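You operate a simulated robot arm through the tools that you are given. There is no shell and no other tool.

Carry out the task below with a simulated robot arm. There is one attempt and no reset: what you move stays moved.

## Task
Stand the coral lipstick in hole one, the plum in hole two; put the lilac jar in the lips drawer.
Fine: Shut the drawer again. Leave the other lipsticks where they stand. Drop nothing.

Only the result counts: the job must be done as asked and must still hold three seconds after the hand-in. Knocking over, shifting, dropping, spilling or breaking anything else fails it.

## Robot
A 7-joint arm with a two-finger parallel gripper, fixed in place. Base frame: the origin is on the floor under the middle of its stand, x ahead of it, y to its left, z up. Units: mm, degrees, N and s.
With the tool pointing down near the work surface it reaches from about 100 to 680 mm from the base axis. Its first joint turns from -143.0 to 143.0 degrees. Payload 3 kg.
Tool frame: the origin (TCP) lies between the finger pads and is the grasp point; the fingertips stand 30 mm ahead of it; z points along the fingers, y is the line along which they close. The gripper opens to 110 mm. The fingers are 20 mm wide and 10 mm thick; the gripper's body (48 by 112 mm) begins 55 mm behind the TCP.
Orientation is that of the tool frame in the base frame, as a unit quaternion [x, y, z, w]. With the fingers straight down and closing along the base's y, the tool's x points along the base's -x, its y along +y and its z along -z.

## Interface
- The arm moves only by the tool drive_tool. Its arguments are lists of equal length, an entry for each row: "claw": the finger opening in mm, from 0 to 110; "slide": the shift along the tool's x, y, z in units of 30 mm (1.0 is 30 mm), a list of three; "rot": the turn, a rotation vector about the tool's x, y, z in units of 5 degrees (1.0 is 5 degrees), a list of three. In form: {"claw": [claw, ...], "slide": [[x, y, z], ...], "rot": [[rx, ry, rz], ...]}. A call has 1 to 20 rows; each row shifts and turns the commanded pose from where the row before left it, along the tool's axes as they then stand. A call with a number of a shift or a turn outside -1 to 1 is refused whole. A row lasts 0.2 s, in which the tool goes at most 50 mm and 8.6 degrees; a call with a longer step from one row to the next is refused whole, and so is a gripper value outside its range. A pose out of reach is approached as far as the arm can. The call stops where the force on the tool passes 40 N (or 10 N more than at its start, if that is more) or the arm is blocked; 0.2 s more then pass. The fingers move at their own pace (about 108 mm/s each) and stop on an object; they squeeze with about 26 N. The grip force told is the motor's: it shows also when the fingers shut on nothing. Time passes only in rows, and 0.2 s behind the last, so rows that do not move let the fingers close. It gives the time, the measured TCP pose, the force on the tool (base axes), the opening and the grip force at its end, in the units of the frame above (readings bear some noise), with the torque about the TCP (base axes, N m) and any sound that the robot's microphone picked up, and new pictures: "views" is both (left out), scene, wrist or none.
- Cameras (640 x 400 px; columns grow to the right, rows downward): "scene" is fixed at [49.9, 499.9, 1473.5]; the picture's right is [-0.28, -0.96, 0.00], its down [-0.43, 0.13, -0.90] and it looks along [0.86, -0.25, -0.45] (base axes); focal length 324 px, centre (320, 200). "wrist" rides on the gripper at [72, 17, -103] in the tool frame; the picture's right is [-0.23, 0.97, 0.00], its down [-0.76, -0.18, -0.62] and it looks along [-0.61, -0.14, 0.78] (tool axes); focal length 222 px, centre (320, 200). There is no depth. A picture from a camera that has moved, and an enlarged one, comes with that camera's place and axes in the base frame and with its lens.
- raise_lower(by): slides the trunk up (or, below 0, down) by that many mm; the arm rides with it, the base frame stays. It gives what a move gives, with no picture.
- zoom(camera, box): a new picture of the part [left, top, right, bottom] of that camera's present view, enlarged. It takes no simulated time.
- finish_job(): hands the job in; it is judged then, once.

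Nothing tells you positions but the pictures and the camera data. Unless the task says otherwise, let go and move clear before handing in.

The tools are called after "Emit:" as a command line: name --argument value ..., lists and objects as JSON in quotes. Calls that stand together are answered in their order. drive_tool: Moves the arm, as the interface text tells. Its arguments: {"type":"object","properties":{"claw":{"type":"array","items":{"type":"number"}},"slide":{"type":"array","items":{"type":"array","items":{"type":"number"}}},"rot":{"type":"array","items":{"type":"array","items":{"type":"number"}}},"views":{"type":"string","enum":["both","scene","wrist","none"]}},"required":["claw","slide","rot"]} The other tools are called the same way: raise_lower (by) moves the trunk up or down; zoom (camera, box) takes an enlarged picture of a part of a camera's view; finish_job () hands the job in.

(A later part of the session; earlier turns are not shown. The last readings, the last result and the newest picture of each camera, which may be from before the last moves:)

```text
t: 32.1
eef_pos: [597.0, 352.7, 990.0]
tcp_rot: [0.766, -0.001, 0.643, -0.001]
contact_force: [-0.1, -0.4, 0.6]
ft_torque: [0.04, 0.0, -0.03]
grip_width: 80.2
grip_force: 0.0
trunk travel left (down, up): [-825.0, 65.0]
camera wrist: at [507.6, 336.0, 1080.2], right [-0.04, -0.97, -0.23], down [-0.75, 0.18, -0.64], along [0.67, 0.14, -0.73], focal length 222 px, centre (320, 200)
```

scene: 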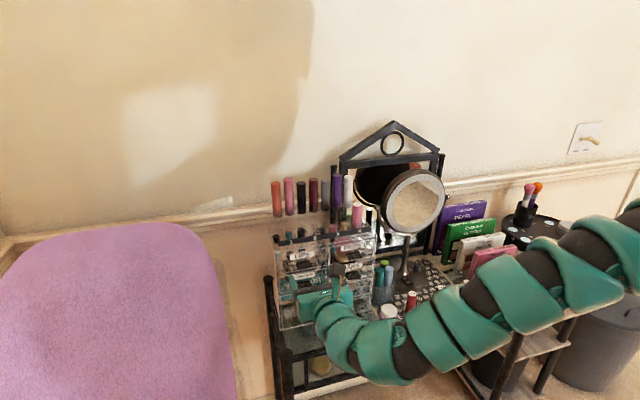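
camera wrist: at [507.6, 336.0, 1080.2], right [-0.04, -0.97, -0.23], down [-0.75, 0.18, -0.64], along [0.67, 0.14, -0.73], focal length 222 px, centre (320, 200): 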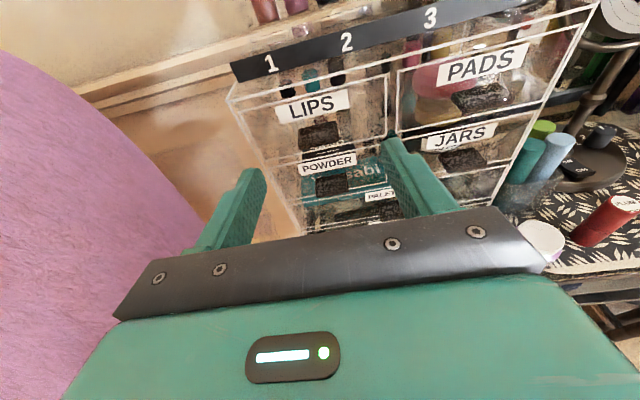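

Emit:
zoom --camera "wrist" --box '[220, 50, 400, 220]'

Emit:
zoom --camera "wrist" --box '[390, 20, 550, 220]'

Emit:
zoom --camera "scene" --box '[260, 230, 380, 310]'

```text
2.35 times, centred on (310, 135) of wrist
camera zoom: at [507.6, 336.0, 1080.2], right [-0.04, -0.97, -0.23], down [-0.75, 0.18, -0.64], along [0.67, 0.14, -0.73], focal length 523 px, centre (344, 353)
```

zoom: 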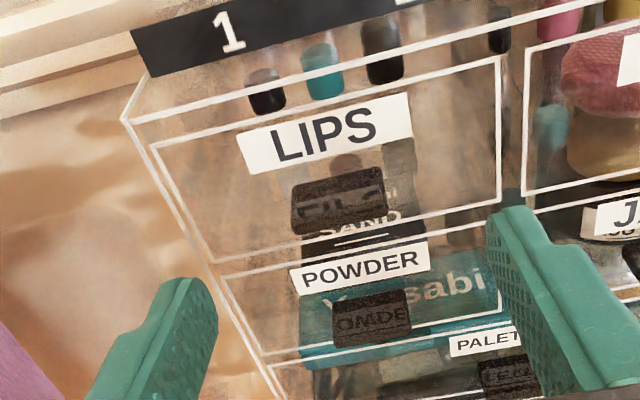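

```text
2.00 times, centred on (470, 120) of wrist
camera zoom: at [507.6, 336.0, 1080.2], right [-0.04, -0.97, -0.23], down [-0.75, 0.18, -0.64], along [0.67, 0.14, -0.73], focal length 444 px, centre (20, 360)
```

zoom: 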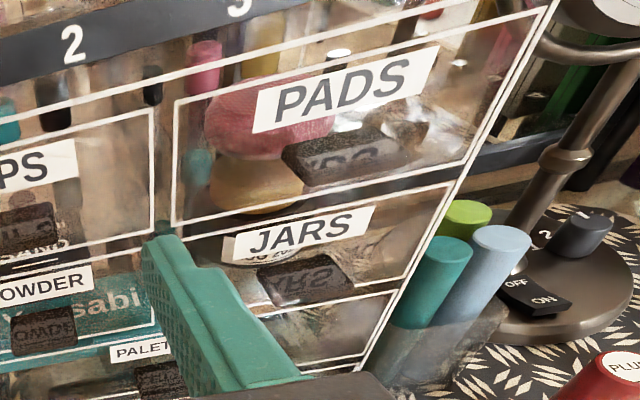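

```text
5.00 times, centred on (320, 270) of scene
camera zoom: at [49.9, 499.9, 1473.5], right [-0.28, -0.96, 0.0], down [-0.43, 0.13, -0.9], along [0.86, -0.25, -0.45], focal length 1621 px, centre (320, -150)
```

zoom: 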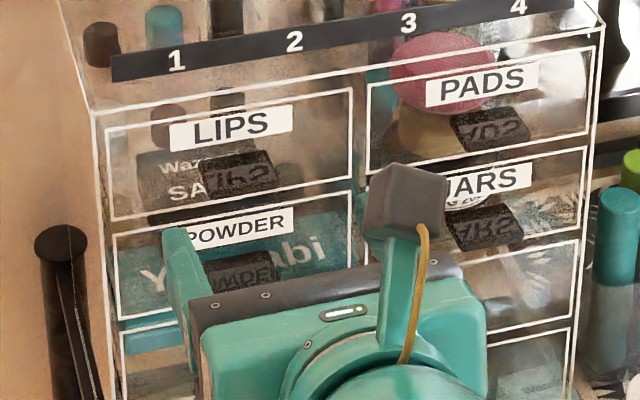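

The tab is centred at about (680, 357, 971), x 666–695 and y 340–373. I'll align and move forward so the fingers straddle it.

Emit:
drive_tool --claw '[80, 80, 80, 80]' --slide '[[-0.06, -0.045, 0.677], [-0.06, -0.045, 0.677], [-0.06, -0.045, 0.677], [0, 0, 0]]' --rot '[[0, 0, 0], [0, 0, 0], [0, 0, 0], [0, 0, 0]]'

Emit:
zoom --camera "wrist" --box '[200, 80, 440, 230]'

Emit:
zoom --camera "scene" --box '[260, 220, 380, 300]'

```text
t: 33.1
eef_pos: [634.9, 341.3, 984.0]
tcp_rot: [0.766, -0.001, 0.643, -0.001]
contact_force: [-0.7, 0.3, -0.1]
ft_torque: [-0.04, -0.04, 0.02]
grip_width: 79.9
grip_force: 0.1
out of reach, approached as far as the arm can: row 2, 3
trunk travel left (down, up): [-825.0, 65.0]
camera wrist: at [546.4, 321.6, 1073.4], right [-0.04, -0.97, -0.23], down [-0.75, 0.18, -0.64], along [0.66, 0.14, -0.73], focal length 222 px, centre (320, 200)
```

scene: 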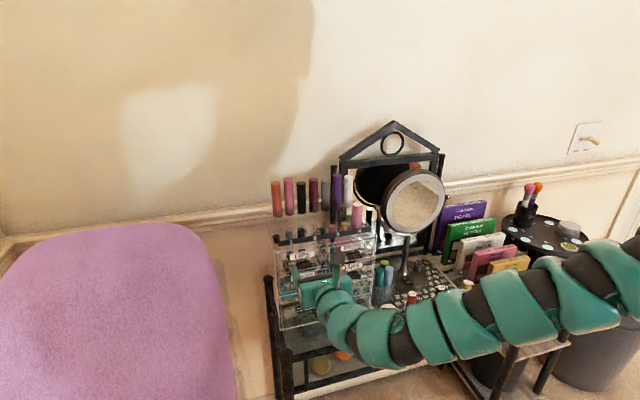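
wrist: 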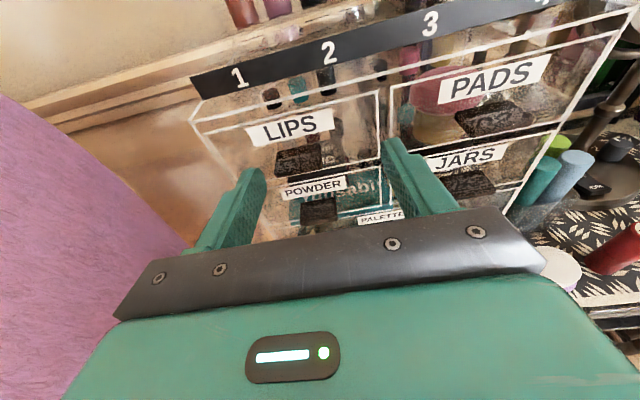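

```text
2.67 times, centred on (320, 155) of wrist
camera zoom: at [546.4, 321.6, 1073.4], right [-0.04, -0.97, -0.23], down [-0.75, 0.18, -0.64], along [0.66, 0.14, -0.73], focal length 592 px, centre (320, 320)
```

zoom: 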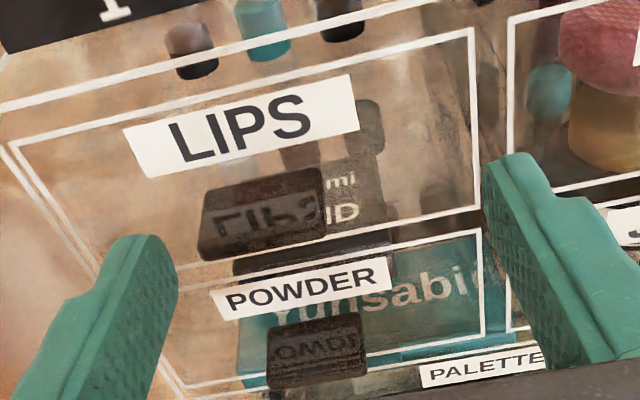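

```text
5.00 times, centred on (320, 260) of scene
camera zoom: at [49.9, 499.9, 1473.5], right [-0.28, -0.96, 0.0], down [-0.43, 0.13, -0.9], along [0.86, -0.25, -0.45], focal length 1621 px, centre (320, -100)
```

zoom: 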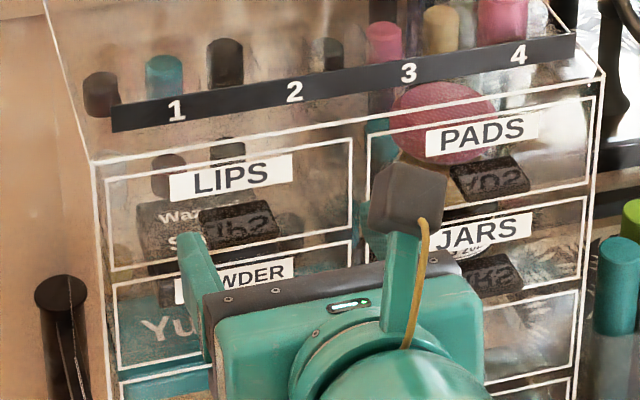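

The arm is too low relative to its shoulder here. I'll retract, raise the hand relative to the arm, and lower the trunk by the same amount.

Emit:
drive_tool --claw '[80, 80, 80, 80, 80, 80, 80]' --slide '[[0, -0.1, -1], [0.95, -0.1, -0.2], [0.95, -0.1, -0.2], [0.95, -0.1, -0.2], [0.95, -0.1, -0.2], [0.95, -0.1, -0.2], [0, 0, 0]]' --rot '[[0, 0, 0], [0, 0, 0], [0, 0, 0], [0, 0, 0], [0, 0, 0], [0, 0, 0], [0, 0, 0]]' --views "none"

Emit:
raise_lower --by -150

```text
t: 34.7
eef_pos: [597.4, 357.5, 1136.2]
tcp_rot: [0.766, -0.001, 0.643, -0.001]
contact_force: [0.3, -0.4, 0.8]
ft_torque: [-0.05, 0.0, 0.01]
grip_width: 80.1
grip_force: 0.1
trunk travel left (down, up): [-825.0, 65.0]
```

```text
t: 36.5
eef_pos: [597.6, 356.8, 986.7]
tcp_rot: [0.766, -0.002, 0.643, 0.0]
contact_force: [-0.2, 1.5, -0.4]
ft_torque: [0.01, 0.03, 0.01]
grip_width: 80.0
grip_force: 0.0
trunk travel left (down, up): [-675.0, 215.0]
```

Emit:
drive_tool --claw '[80, 80, 80, 80]' --slide '[[-0.03, 0, 0.66], [-0.03, 0, 0.66], [-0.02, 0, 0.66], [0, 0, 0]]' --rot '[[0, 0, 0], [0, 0, 0], [0, 0, 0], [0, 0, 0]]'

Emit:
zoom --camera "wrist" --box '[200, 60, 440, 230]'

Emit:
zoom --camera "scene" --box '[260, 220, 380, 300]'

```text
t: 37.5
eef_pos: [654.7, 357.4, 974.6]
tcp_rot: [0.766, -0.001, 0.643, -0.001]
contact_force: [-0.8, 0.5, 0.1]
ft_torque: [-0.02, -0.02, 0.01]
grip_width: 79.8
grip_force: 0.1
trunk travel left (down, up): [-675.0, 215.0]
camera wrist: at [566.7, 339.6, 1063.9], right [-0.04, -0.97, -0.23], down [-0.75, 0.18, -0.64], along [0.66, 0.14, -0.73], focal length 222 px, centre (320, 200)
```

scene: 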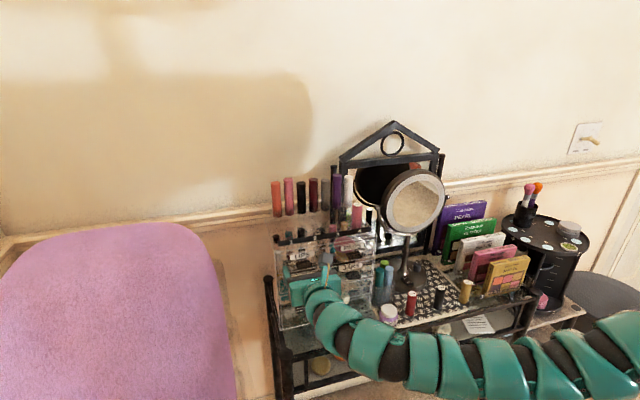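
wrist: 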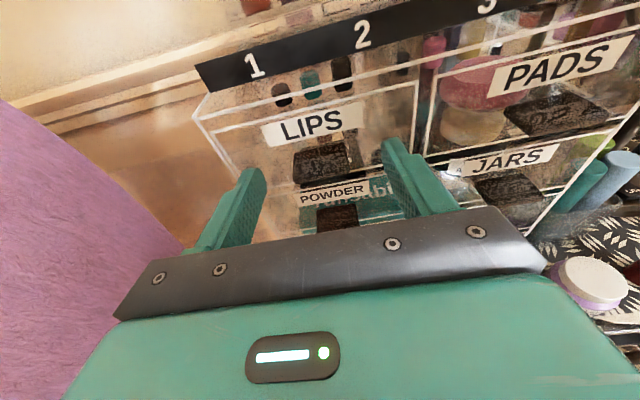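

```text
2.35 times, centred on (320, 145) of wrist
camera zoom: at [566.7, 339.6, 1063.9], right [-0.04, -0.97, -0.23], down [-0.75, 0.18, -0.64], along [0.66, 0.14, -0.73], focal length 523 px, centre (320, 329)
```

zoom: 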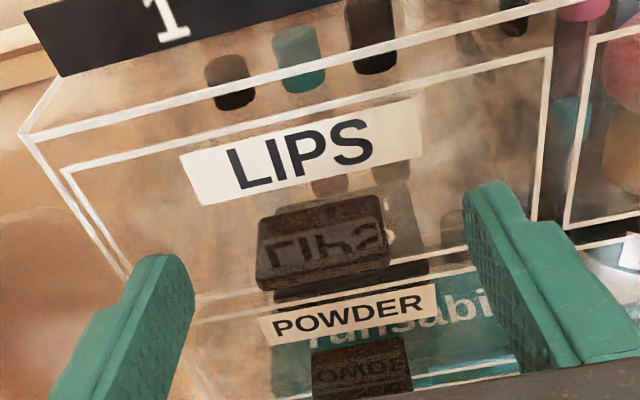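

```text
5.00 times, centred on (320, 260) of scene
camera zoom: at [49.9, 499.9, 1473.5], right [-0.28, -0.96, 0.0], down [-0.43, 0.13, -0.9], along [0.86, -0.25, -0.45], focal length 1621 px, centre (320, -100)
```

zoom: 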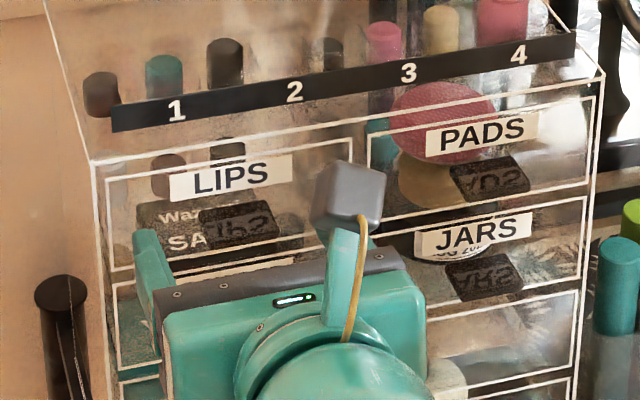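

The fingers straddle the tab, roughly centred. Closing on it.

Emit:
drive_tool --claw '[50, 20, 10, 10]' --slide '[[0, 0, 0], [0, 0, 0], [0, 0, 0], [0, 0, 0]]' --rot '[[0, 0, 0], [0, 0, 0], [0, 0, 0], [0, 0, 0]]'

Emit:
zoom --camera "wrist" --box '[200, 60, 440, 230]'

```text
t: 38.5
eef_pos: [654.6, 355.8, 972.5]
tcp_rot: [0.766, -0.003, 0.643, 0.001]
contact_force: [-2.2, -6.0, -1.6]
ft_torque: [-0.16, -0.27, -0.11]
grip_width: 36.2
grip_force: 44.0
trunk travel left (down, up): [-675.0, 215.0]
camera wrist: at [566.9, 338.7, 1063.9], right [-0.04, -0.97, -0.23], down [-0.75, 0.18, -0.64], along [0.67, 0.14, -0.73], focal length 222 px, centre (320, 200)
```

scene: 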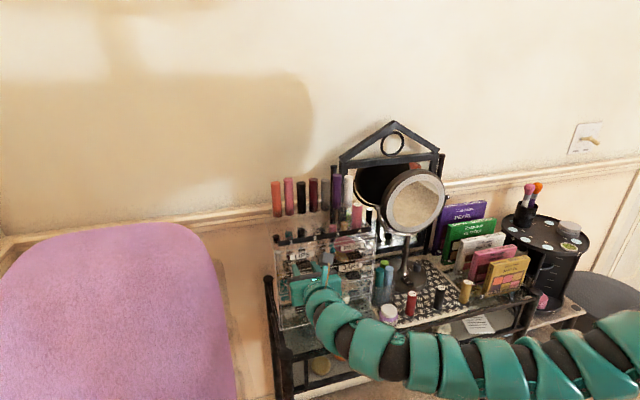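
wrist: 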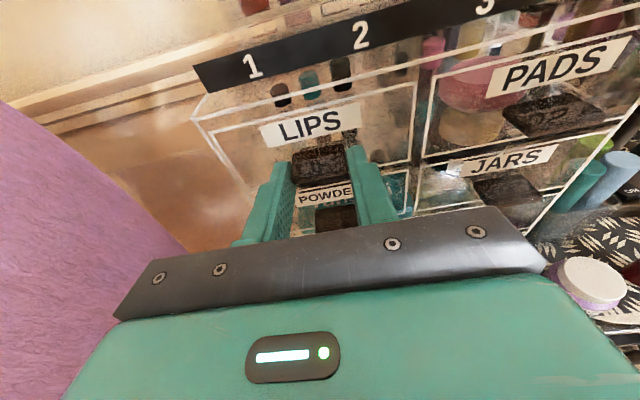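

```text
2.35 times, centred on (320, 145) of wrist
camera zoom: at [566.9, 338.7, 1063.9], right [-0.04, -0.97, -0.23], down [-0.75, 0.18, -0.64], along [0.67, 0.14, -0.73], focal length 523 px, centre (320, 329)
```

zoom: 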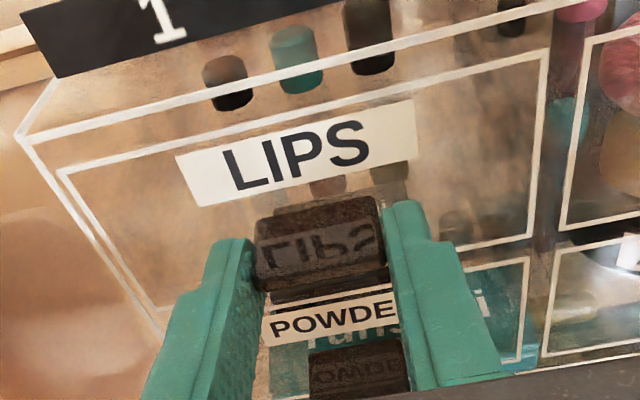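

The tab is gripped, 36 mm wide. I'll pull straight back along −x, starting with a short pull to check the drawer slides.

Emit:
drive_tool --claw '[10, 10, 10, 10, 10]' --slide '[[-0.058, 0, -0.328], [-0.058, 0, -0.328], [-0.058, 0, -0.328], [-0.058, 0, -0.328], [0, 0, 0]]' --rot '[[0, 0, 0], [0, 0, 0], [0, 0, 0], [0, 0, 0], [0, 0, 0]]'

Emit:
zoom --camera "wrist" --box '[200, 40, 440, 210]'

```text
t: 39.6
eef_pos: [615.7, 357.6, 973.7]
tcp_rot: [0.766, -0.001, 0.643, -0.001]
contact_force: [0.4, -8.7, 1.1]
ft_torque: [-0.06, 0.43, 0.14]
grip_width: 35.9
grip_force: 45.4
trunk travel left (down, up): [-675.0, 215.0]
camera wrist: at [527.7, 338.6, 1063.8], right [-0.04, -0.97, -0.23], down [-0.75, 0.18, -0.64], along [0.67, 0.14, -0.73], focal length 222 px, centre (320, 200)
```

scene: 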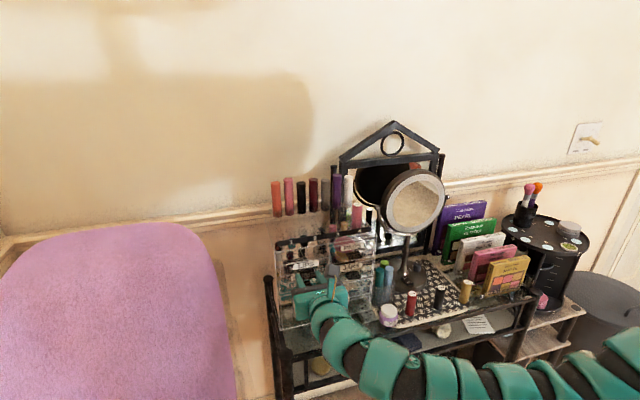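
wrist: 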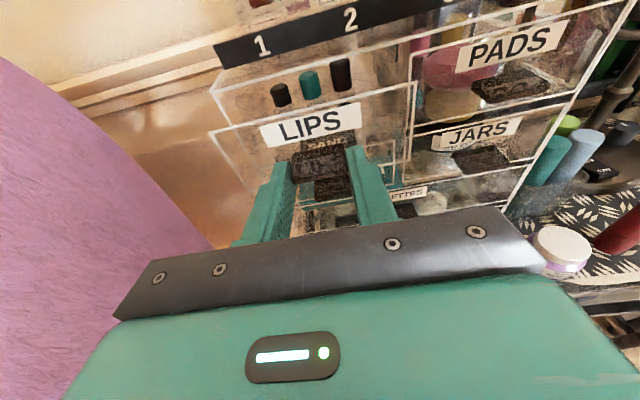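

```text
2.35 times, centred on (320, 125) of wrist
camera zoom: at [527.7, 338.6, 1063.8], right [-0.04, -0.97, -0.23], down [-0.75, 0.18, -0.64], along [0.67, 0.14, -0.73], focal length 523 px, centre (320, 376)
```

zoom: 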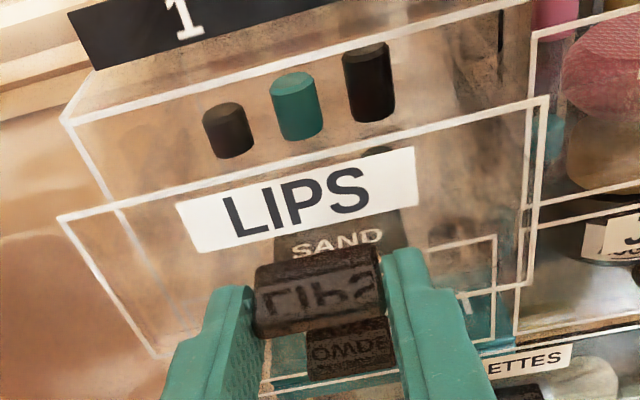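

The drawer slides easily. I'll keep pulling gently and take out the small sideways force.

Emit:
drive_tool --claw '[10, 10, 10, 10, 10, 10]' --slide '[[-0.05, 0.05, -0.26], [-0.058, 0, -0.328], [-0.058, 0, -0.328], [-0.058, 0, -0.328], [-0.05, 0, -0.26], [0, 0, 0]]' --rot '[[0, 0, 0], [0, 0, 0], [0, 0, 0], [0, 0, 0], [0, 0, 0], [0, 0, 0]]'

Emit:
zoom --camera "wrist" --box '[180, 20, 440, 200]'

Emit:
zoom --camera "scene" --box '[260, 220, 380, 300]'

```text
t: 41.0
eef_pos: [571.3, 356.7, 973.6]
tcp_rot: [0.766, -0.002, 0.643, 0.0]
contact_force: [0.4, 3.7, 0.8]
ft_torque: [-0.35, 0.92, -0.09]
grip_width: 35.5
grip_force: 45.2
trunk travel left (down, up): [-675.0, 215.0]
camera wrist: at [482.6, 338.5, 1063.9], right [-0.04, -0.97, -0.23], down [-0.75, 0.18, -0.64], along [0.66, 0.14, -0.73], focal length 222 px, centre (320, 200)
```

scene: 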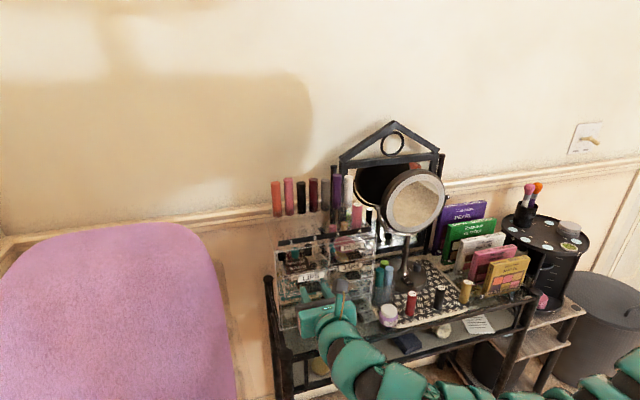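
wrist: 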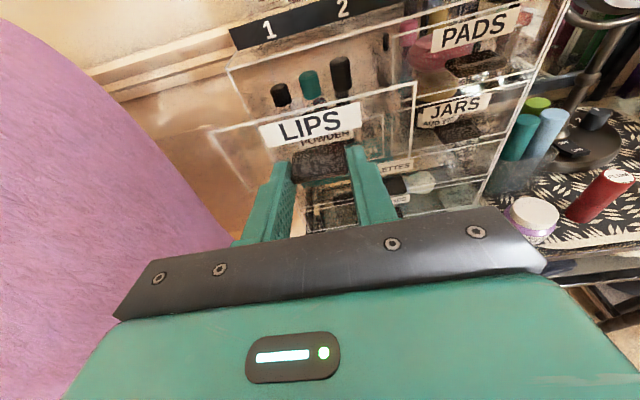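

```text
2.22 times, centred on (310, 110) of wrist
camera zoom: at [482.6, 338.5, 1063.9], right [-0.04, -0.97, -0.23], down [-0.75, 0.18, -0.64], along [0.66, 0.14, -0.73], focal length 494 px, centre (342, 400)
```

zoom: 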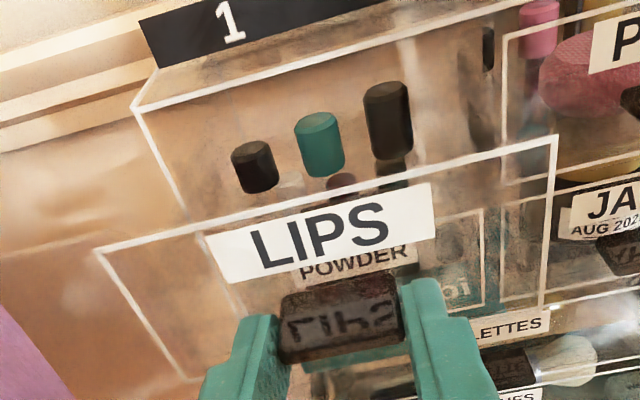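

```text
5.00 times, centred on (320, 260) of scene
camera zoom: at [49.9, 499.9, 1473.5], right [-0.28, -0.96, 0.0], down [-0.43, 0.13, -0.9], along [0.86, -0.25, -0.45], focal length 1621 px, centre (320, -100)
```

zoom: 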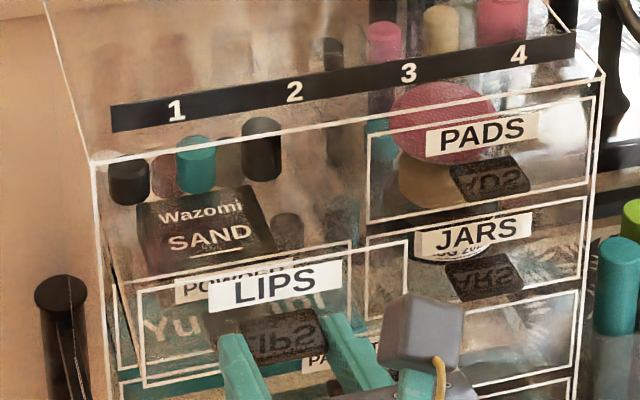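

The drawer is open about 83 mm and the three mini sticks at its back stayed upright. The SAND palette belongs to the drawer below. I'll release the tab and back off upward.

Emit:
drive_tool --claw '[50, 66, 66]' --slide '[[0, 0, 0], [0, 0, 0], [0, 0, 0]]' --rot '[[0, 0, 0], [0, 0, 0], [0, 0, 0]]' --views "none"

Emit:
drive_tool --claw '[66, 66, 66, 66, 66, 66]' --slide '[[0.1, 0, -0.3], [0.6, 0, -0.5], [0.9, 0, -0.5], [0.95, 0, -0.3], [0.95, 0, -0.3], [0, 0, 0]]' --rot '[[0, 0, 0], [0, 0, 0], [0, 0, 0], [0, 0, 0], [0, 0, 0], [0, 0, 0]]'

```text
t: 41.9
eef_pos: [571.6, 355.8, 974.1]
tcp_rot: [0.766, -0.002, 0.643, 0.0]
contact_force: [-0.2, 0.0, -0.1]
ft_torque: [-0.01, 0.03, 0.03]
grip_width: 66.0
grip_force: 0.1
trunk travel left (down, up): [-675.0, 215.0]
```

```text
t: 43.2
eef_pos: [534.0, 354.7, 1088.7]
tcp_rot: [0.766, -0.002, 0.643, 0.0]
contact_force: [-0.4, 0.4, -0.6]
ft_torque: [-0.02, -0.01, 0.0]
grip_width: 66.0
grip_force: 0.1
trunk travel left (down, up): [-675.0, 215.0]
camera wrist: at [445.2, 337.2, 1178.4], right [-0.04, -0.97, -0.23], down [-0.75, 0.18, -0.64], along [0.66, 0.14, -0.73], focal length 222 px, centre (320, 200)
```

scene: 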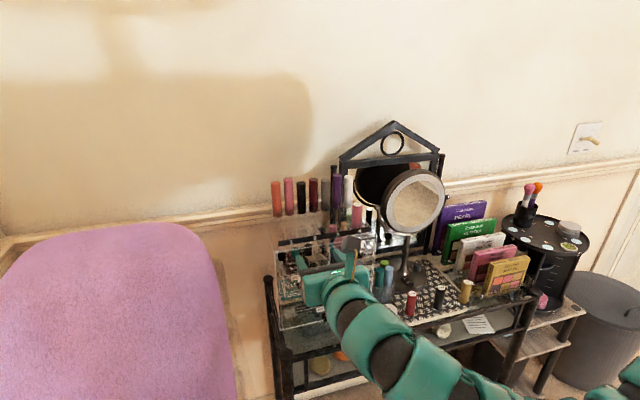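
wrist: 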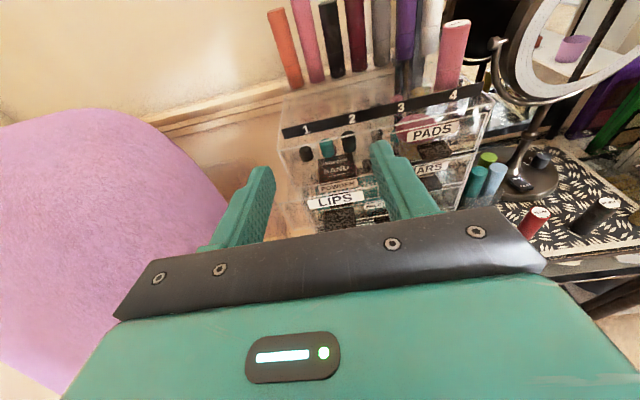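

Next is the jar at about (643, 121). First I'll reduce the tilt to about 25° from vertical, here in free space.

Emit:
drive_tool --claw '[90, 90, 90, 90, 90, 90, 90, 90, 90, 90, 90, 90]' --slide '[[0, 0, 0], [0, 0, 0], [0, 0, 0], [0, 0, 0], [0, 0, 0], [0, 0, 0], [0, 0, 0], [0, 0, 0], [0, 0, 0], [0, 0, 0], [0, 0, 0], [0, 0, 0]]' --rot '[[0, -1, 0], [0, -1, 0], [0, -1, 0], [0, -1, 0], [0, -1, 0], [0, -1, 0], [0, -1, 0], [0, -1, 0], [0, -1, 0], [0, -1, 0], [0, -1, 0], [0, 0, 0]]'

```text
t: 45.9
eef_pos: [531.9, 356.5, 1085.7]
tcp_rot: [0.976, -0.002, 0.216, -0.001]
contact_force: [0.4, -0.4, 0.3]
ft_torque: [0.02, 0.01, -0.02]
grip_width: 90.2
grip_force: 0.1
trunk travel left (down, up): [-675.0, 215.0]
camera wrist: at [555.0, 337.9, 1211.1], right [-0.21, -0.97, -0.1], down [-0.95, 0.18, 0.24], along [-0.22, 0.14, -0.96], focal length 222 px, centre (320, 200)
```

scene: 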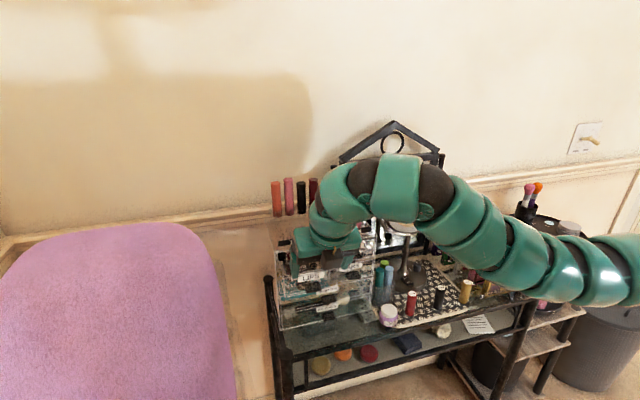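
wrist: 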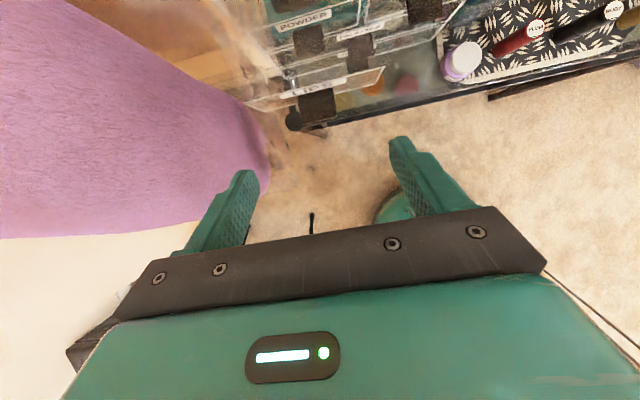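

Emit:
drive_tool --claw '[90, 90, 90, 90, 90, 90, 90, 90, 90, 90]' --slide '[[0.235, 0.87, 0.11], [0.235, 0.87, 0.11], [0.235, 0.87, 0.11], [0.235, 0.87, 0.11], [0.235, 0.87, 0.11], [0.235, 0.87, 0.11], [0.235, 0.87, 0.11], [0.235, 0.87, 0.11], [0.235, 0.87, 0.11], [0, 0, 0]]' --rot '[[0, 0, 0], [0, 0, 0], [0, 0, 0], [0, 0, 0], [0, 0, 0], [0, 0, 0], [0, 0, 0], [0, 0, 0], [0, 0, 0], [0, 0, 0]]'

```text
t: 48.0
eef_pos: [603.7, 180.5, 1069.1]
tcp_rot: [0.976, -0.002, 0.216, 0.0]
contact_force: [0.0, 0.1, -0.4]
ft_torque: [-0.01, 0.01, 0.04]
grip_width: 90.0
grip_force: 0.1
out of reach, approached as far as the arm can: row 3, 4, 5, 6, 9
trunk travel left (down, up): [-675.0, 215.0]
camera wrist: at [627.5, 163.3, 1193.8], right [-0.21, -0.97, -0.1], down [-0.95, 0.18, 0.24], along [-0.22, 0.14, -0.96], focal length 222 px, centre (320, 200)
```

scene: 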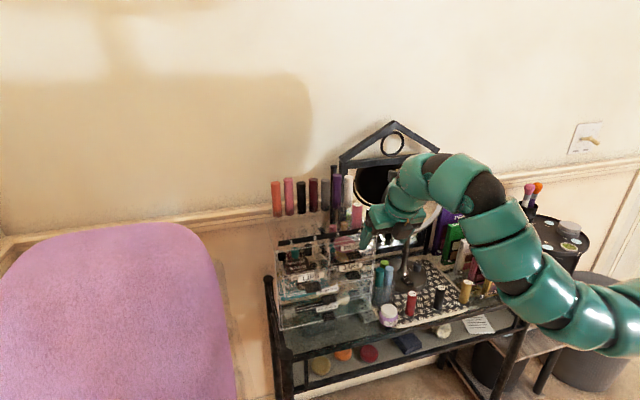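
wrist: 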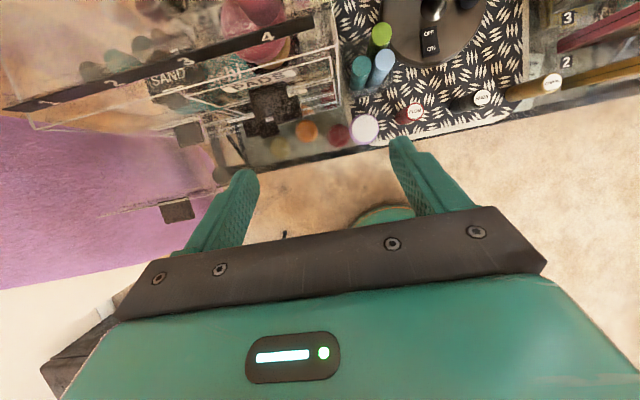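

Emit:
zoom --camera "wrist" --box '[320, 80, 480, 180]'

Emit:
zoom --camera "scene" --box '[365, 270, 445, 330]'

Emit:
zoom --camera "wrist" --box '[440, 40, 620, 150]'

```text
4.00 times, centred on (400, 130) of wrist
camera zoom: at [627.5, 163.3, 1193.8], right [-0.21, -0.97, -0.1], down [-0.95, 0.18, 0.24], along [-0.22, 0.14, -0.96], focal length 888 px, centre (0, 480)
```

zoom: 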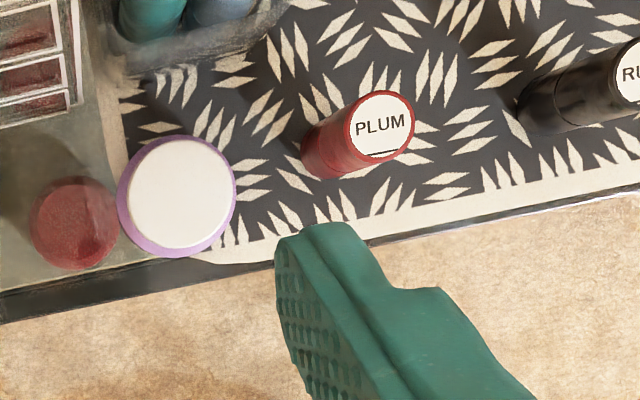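

```text
6.67 times, centred on (405, 300) of scene
camera zoom: at [49.9, 499.9, 1473.5], right [-0.28, -0.96, 0.0], down [-0.43, 0.13, -0.9], along [0.86, -0.25, -0.45], focal length 2161 px, centre (-247, -467)
```

zoom: 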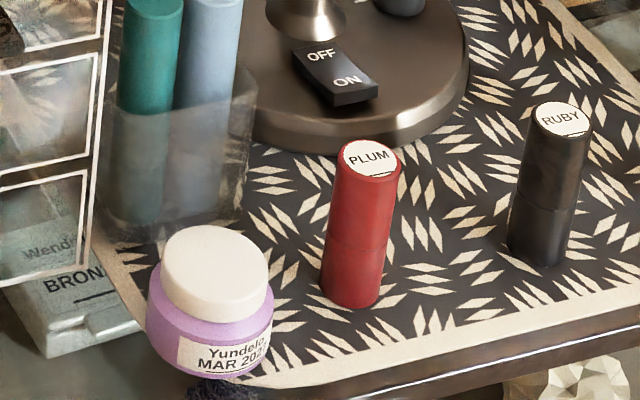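

```text
3.56 times, centred on (530, 95) of wrist
camera zoom: at [627.5, 163.3, 1193.8], right [-0.21, -0.97, -0.1], down [-0.95, 0.18, 0.24], along [-0.22, 0.14, -0.96], focal length 790 px, centre (-427, 573)
```

zoom: 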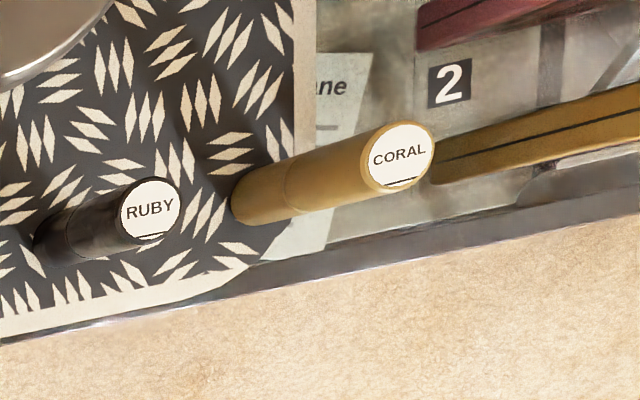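

The jar is at about (644.5, 121.5) with body Ø≈54, cap Ø≈44 and top z≈793. I'll move to a pre-grasp point above it.

Emit:
drive_tool --claw '[80, 80, 80, 80, 72, 72]' --slide '[[-0.234, 0.387, 0.913], [-0.234, 0.387, 0.913], [-0.234, 0.387, 0.913], [-0.234, 0.387, 0.913], [-0.234, 0.387, 0.913], [0, 0, 0]]' --rot '[[0, 0, 0], [0, 0, 0], [0, 0, 0], [0, 0, 0], [0, 0, 0], [0, 0, 0]]'

Emit:
zoom --camera "wrist" --box '[230, 60, 480, 220]'

```text
t: 49.5
eef_pos: [628.0, 127.7, 931.0]
tcp_rot: [0.976, 0.0, 0.216, -0.001]
contact_force: [-0.9, -0.5, 0.8]
ft_torque: [-0.03, 0.01, -0.04]
grip_width: 72.1
grip_force: 0.0
trunk travel left (down, up): [-675.0, 215.0]
camera wrist: at [650.1, 110.3, 1056.5], right [-0.21, -0.97, -0.1], down [-0.95, 0.18, 0.24], along [-0.22, 0.14, -0.96], focal length 222 px, centre (320, 200)
```

scene: 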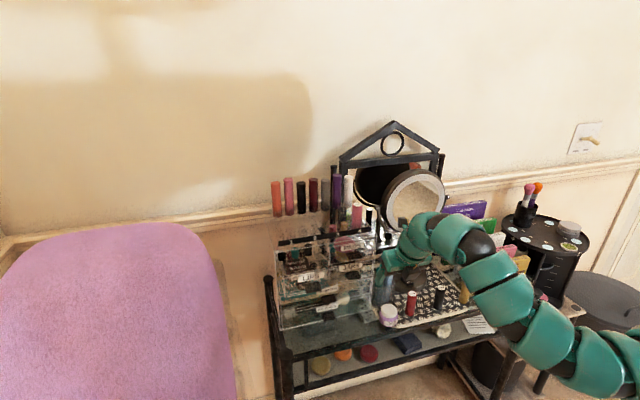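
wrist: 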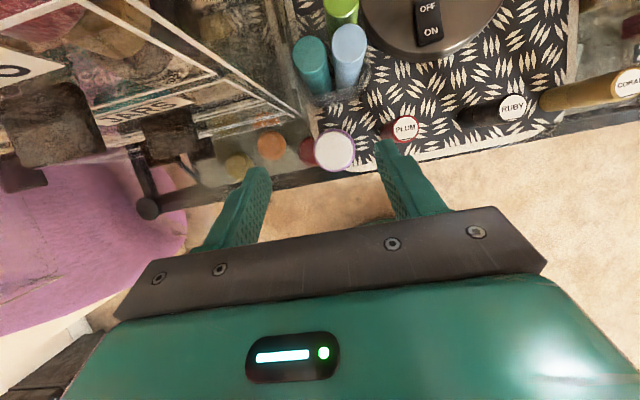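

```text
2.50 times, centred on (355, 140) of wrist
camera zoom: at [650.1, 110.3, 1056.5], right [-0.21, -0.97, -0.1], down [-0.95, 0.18, 0.24], along [-0.22, 0.14, -0.96], focal length 555 px, centre (232, 350)
```

zoom: 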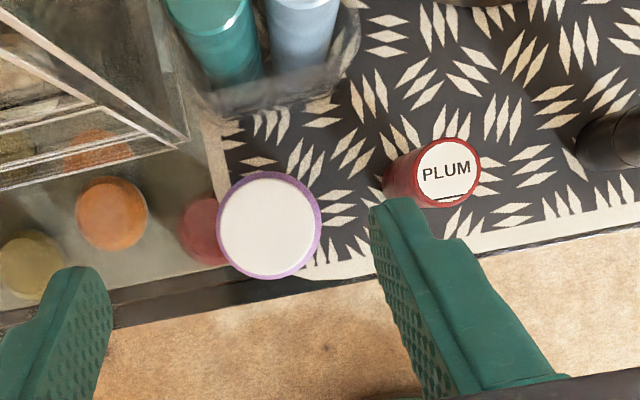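

Emit:
drive_tool --claw '[72, 72, 72, 72, 72]' --slide '[[-0.25, 0.061, 0.72], [-0.25, 0.061, 0.72], [-0.25, 0.061, 0.72], [-0.25, 0.061, 0.72], [0, 0, 0]]' --rot '[[0, 0, 0], [0, 0, 0], [0, 0, 0], [0, 0, 0], [0, 0, 0]]'

Emit:
zoom --camera "wrist" --box '[200, 60, 480, 230]'

Emit:
zoom --camera "scene" --box '[350, 250, 450, 330]'

```text
t: 50.6
eef_pos: [636.7, 122.3, 840.8]
tcp_rot: [0.977, -0.001, 0.215, -0.002]
contact_force: [0.8, 0.3, -1.0]
ft_torque: [0.0, -0.02, 0.01]
grip_width: 72.0
grip_force: 0.0
trunk travel left (down, up): [-675.0, 215.0]
camera wrist: at [659.1, 104.5, 966.2], right [-0.21, -0.97, -0.1], down [-0.95, 0.18, 0.24], along [-0.22, 0.14, -0.96], focal length 222 px, centre (320, 200)
```

scene: 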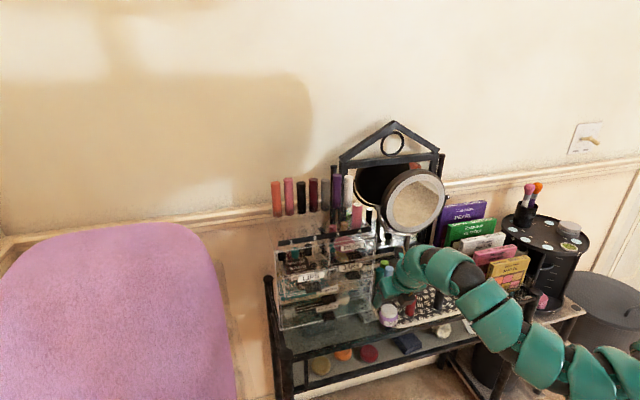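
wrist: 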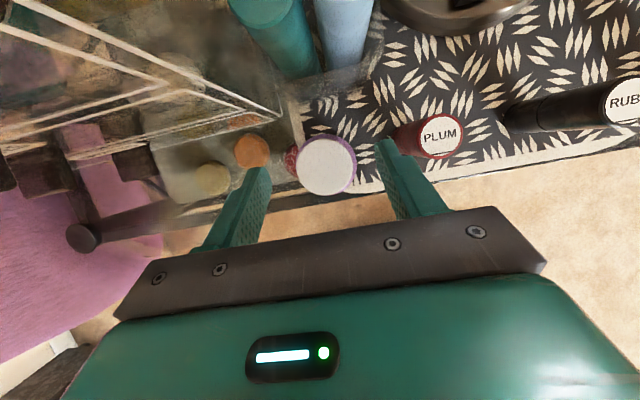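

```text
2.29 times, centred on (340, 145) of wrist
camera zoom: at [659.1, 104.5, 966.2], right [-0.21, -0.97, -0.1], down [-0.95, 0.18, 0.24], along [-0.22, 0.14, -0.96], focal length 508 px, centre (274, 326)
```

zoom: 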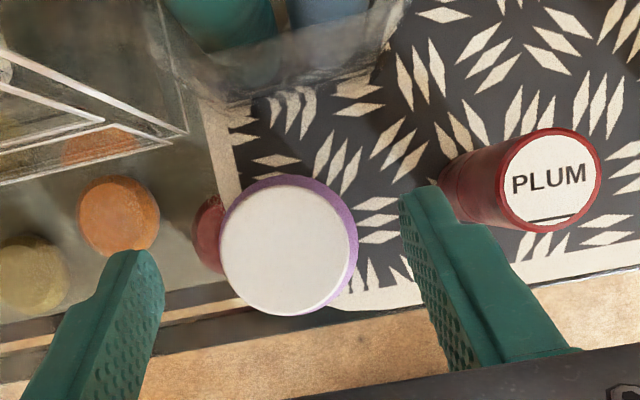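

```text
5.00 times, centred on (400, 290) of scene
camera zoom: at [49.9, 499.9, 1473.5], right [-0.28, -0.96, 0.0], down [-0.43, 0.13, -0.9], along [0.86, -0.25, -0.45], focal length 1621 px, centre (-80, -250)
```

zoom: 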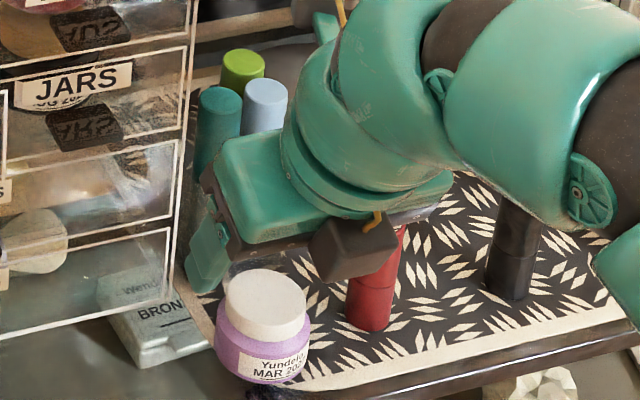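

Emit:
zoom --camera "scene" --box '[375, 240, 435, 320]'

```text
5.00 times, centred on (405, 280) of scene
camera zoom: at [49.9, 499.9, 1473.5], right [-0.28, -0.96, 0.0], down [-0.43, 0.13, -0.9], along [0.86, -0.25, -0.45], focal length 1621 px, centre (-105, -200)
```

zoom: 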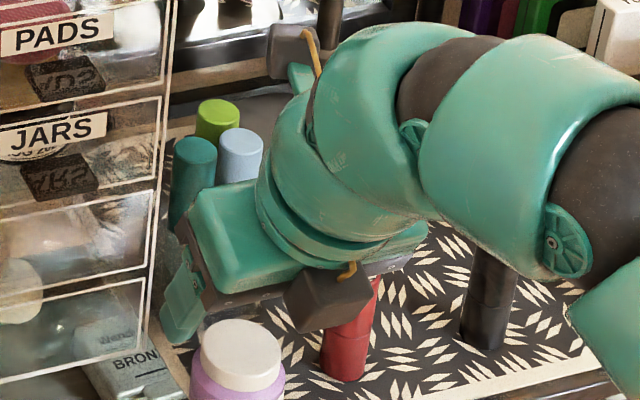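

The jar is centred between the fingers. Descending the last 50 mm.

Emit:
drive_tool --claw '[72, 72, 72, 72]' --slide '[[-0.226, 0.019, 0.508], [-0.226, 0.019, 0.508], [-0.226, 0.019, 0.508], [0, 0, 0]]' --rot '[[0, 0, 0], [0, 0, 0], [0, 0, 0], [0, 0, 0]]'

Emit:
zoom --camera "wrist" --box '[200, 80, 480, 240]'

Emit:
zoom --camera "scene" --box '[360, 260, 440, 330]'

```text
t: 51.6
eef_pos: [639.2, 120.3, 792.6]
tcp_rot: [0.976, 0.0, 0.216, -0.001]
contact_force: [-0.7, -0.8, 0.0]
ft_torque: [0.03, 0.02, 0.0]
grip_width: 71.9
grip_force: 0.0
trunk travel left (down, up): [-675.0, 215.0]
camera wrist: at [661.4, 102.0, 917.1], right [-0.21, -0.97, -0.1], down [-0.95, 0.18, 0.24], along [-0.22, 0.14, -0.96], focal length 222 px, centre (320, 200)
```

scene: 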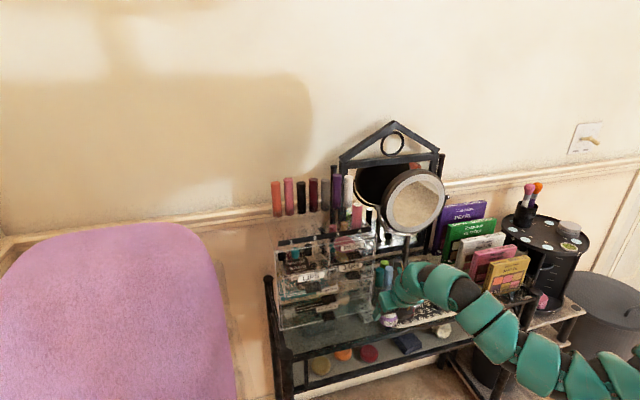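
wrist: 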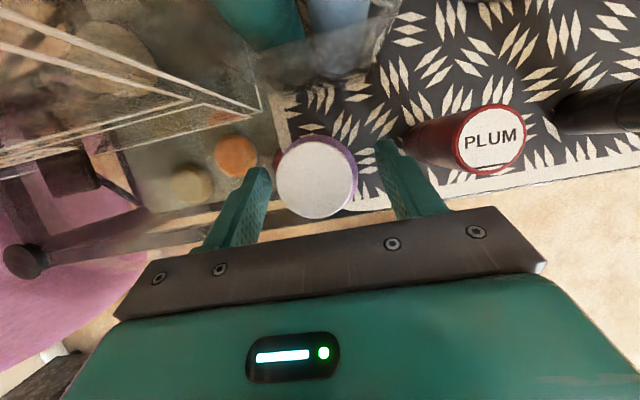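

```text
2.29 times, centred on (340, 160) of wrist
camera zoom: at [661.4, 102.0, 917.1], right [-0.21, -0.97, -0.1], down [-0.95, 0.18, 0.24], along [-0.22, 0.14, -0.96], focal length 508 px, centre (274, 291)
```

zoom: 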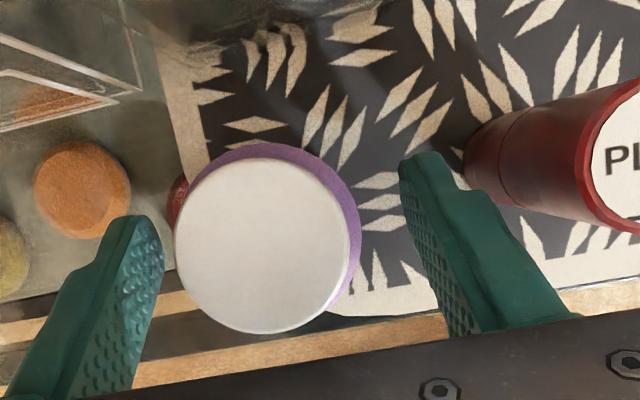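

```text
5.71 times, centred on (400, 295) of scene
camera zoom: at [49.9, 499.9, 1473.5], right [-0.28, -0.96, 0.0], down [-0.43, 0.13, -0.9], along [0.86, -0.25, -0.45], focal length 1852 px, centre (-137, -343)
```

zoom: 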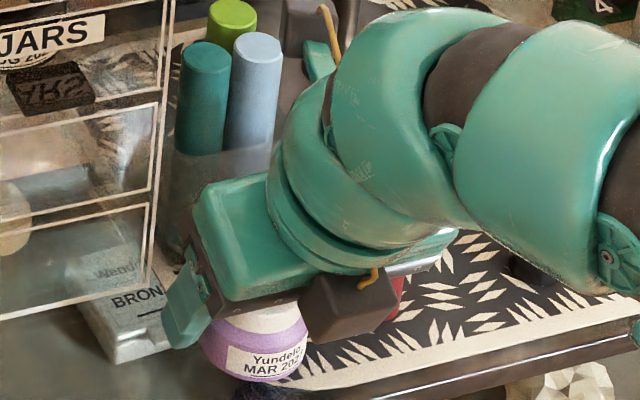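

Well aligned. Closing on the jar.

Emit:
drive_tool --claw '[60, 50, 40, 40]' --slide '[[0, 0, 0], [0, 0, 0], [0, 0, 0], [0, 0, 0]]' --rot '[[0, 0, 0], [0, 0, 0], [0, 0, 0], [0, 0, 0]]'

Emit:
zoom --camera "wrist" --box '[200, 80, 480, 240]'

```text
t: 52.6
eef_pos: [638.4, 120.7, 792.5]
tcp_rot: [0.976, 0.0, 0.216, -0.001]
contact_force: [0.0, -0.5, 0.9]
ft_torque: [-0.07, -0.04, -0.01]
grip_width: 50.4
grip_force: 26.0
trunk travel left (down, up): [-675.0, 215.0]
camera wrist: at [661.4, 101.9, 917.3], right [-0.21, -0.97, -0.1], down [-0.95, 0.18, 0.24], along [-0.22, 0.14, -0.96], focal length 222 px, centre (320, 200)
```

scene: 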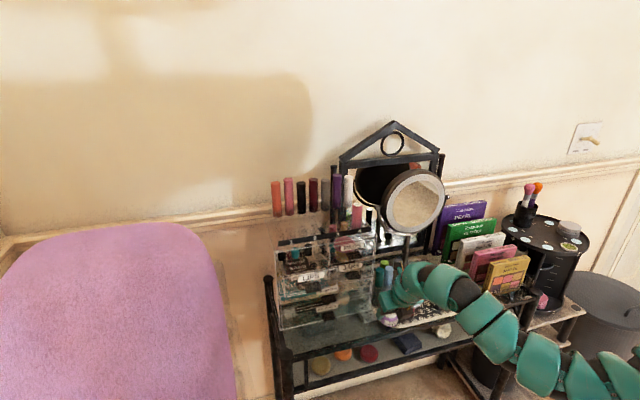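
wrist: 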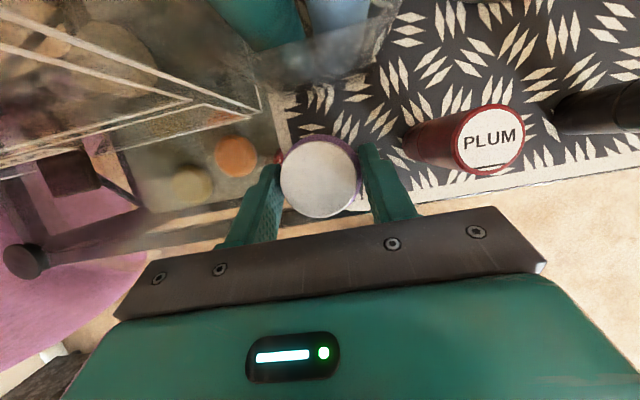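

```text
2.29 times, centred on (340, 160) of wrist
camera zoom: at [661.4, 101.9, 917.3], right [-0.21, -0.97, -0.1], down [-0.95, 0.18, 0.24], along [-0.22, 0.14, -0.96], focal length 508 px, centre (274, 291)
```

zoom: 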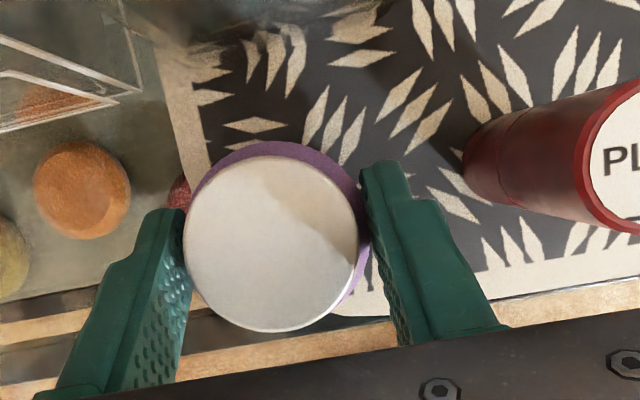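

Grip is firm at 50 mm. Lifting a little to verify.

Emit:
drive_tool --claw '[40, 40, 40, 40]' --slide '[[0.2, 0, -0.44], [0.3, 0, -0.65], [0.42, 0, -0.9], [0, 0, 0]]' --rot '[[0, 0, 0], [0, 0, 0], [0, 0, 0], [0, 0, 0]]'

Emit:
zoom --camera "scene" --box '[360, 240, 440, 330]'

```text
t: 53.6
eef_pos: [635.7, 121.4, 857.5]
tcp_rot: [0.976, 0.0, 0.216, -0.001]
contact_force: [0.4, 0.1, -0.4]
ft_torque: [-0.04, 0.05, 0.0]
grip_width: 50.5
grip_force: 26.1
trunk travel left (down, up): [-675.0, 215.0]
camera wrist: at [659.9, 102.3, 983.1], right [-0.21, -0.97, -0.1], down [-0.95, 0.18, 0.24], along [-0.22, 0.14, -0.96], focal length 222 px, centre (320, 200)
```

scene: 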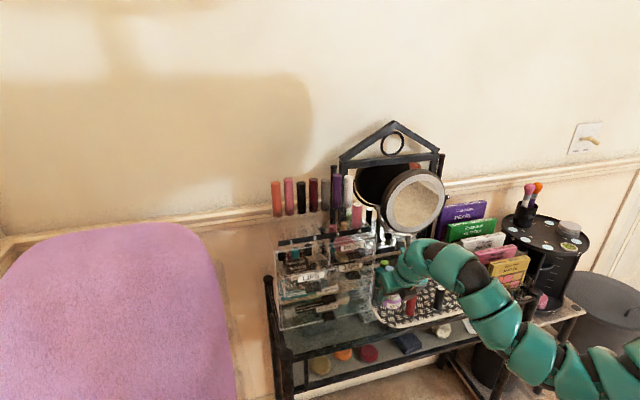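
wrist: 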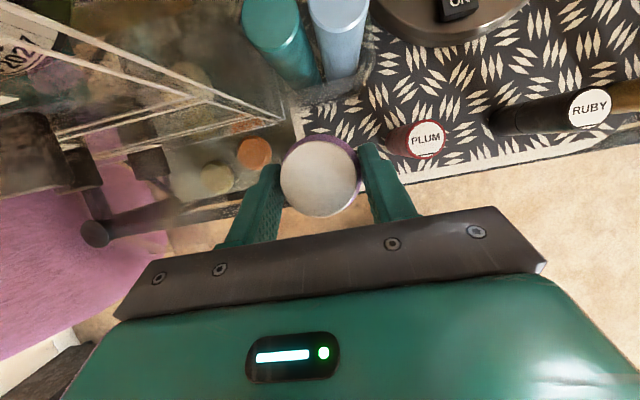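

```text
4.44 times, centred on (400, 285) of scene
camera zoom: at [49.9, 499.9, 1473.5], right [-0.28, -0.96, 0.0], down [-0.43, 0.13, -0.9], along [0.86, -0.25, -0.45], focal length 1441 px, centre (-36, -178)
```

zoom: 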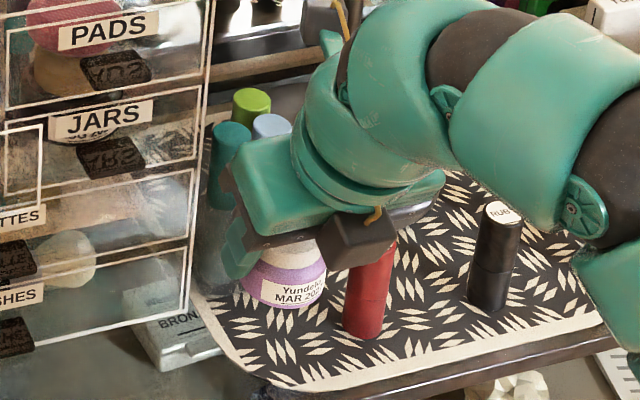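

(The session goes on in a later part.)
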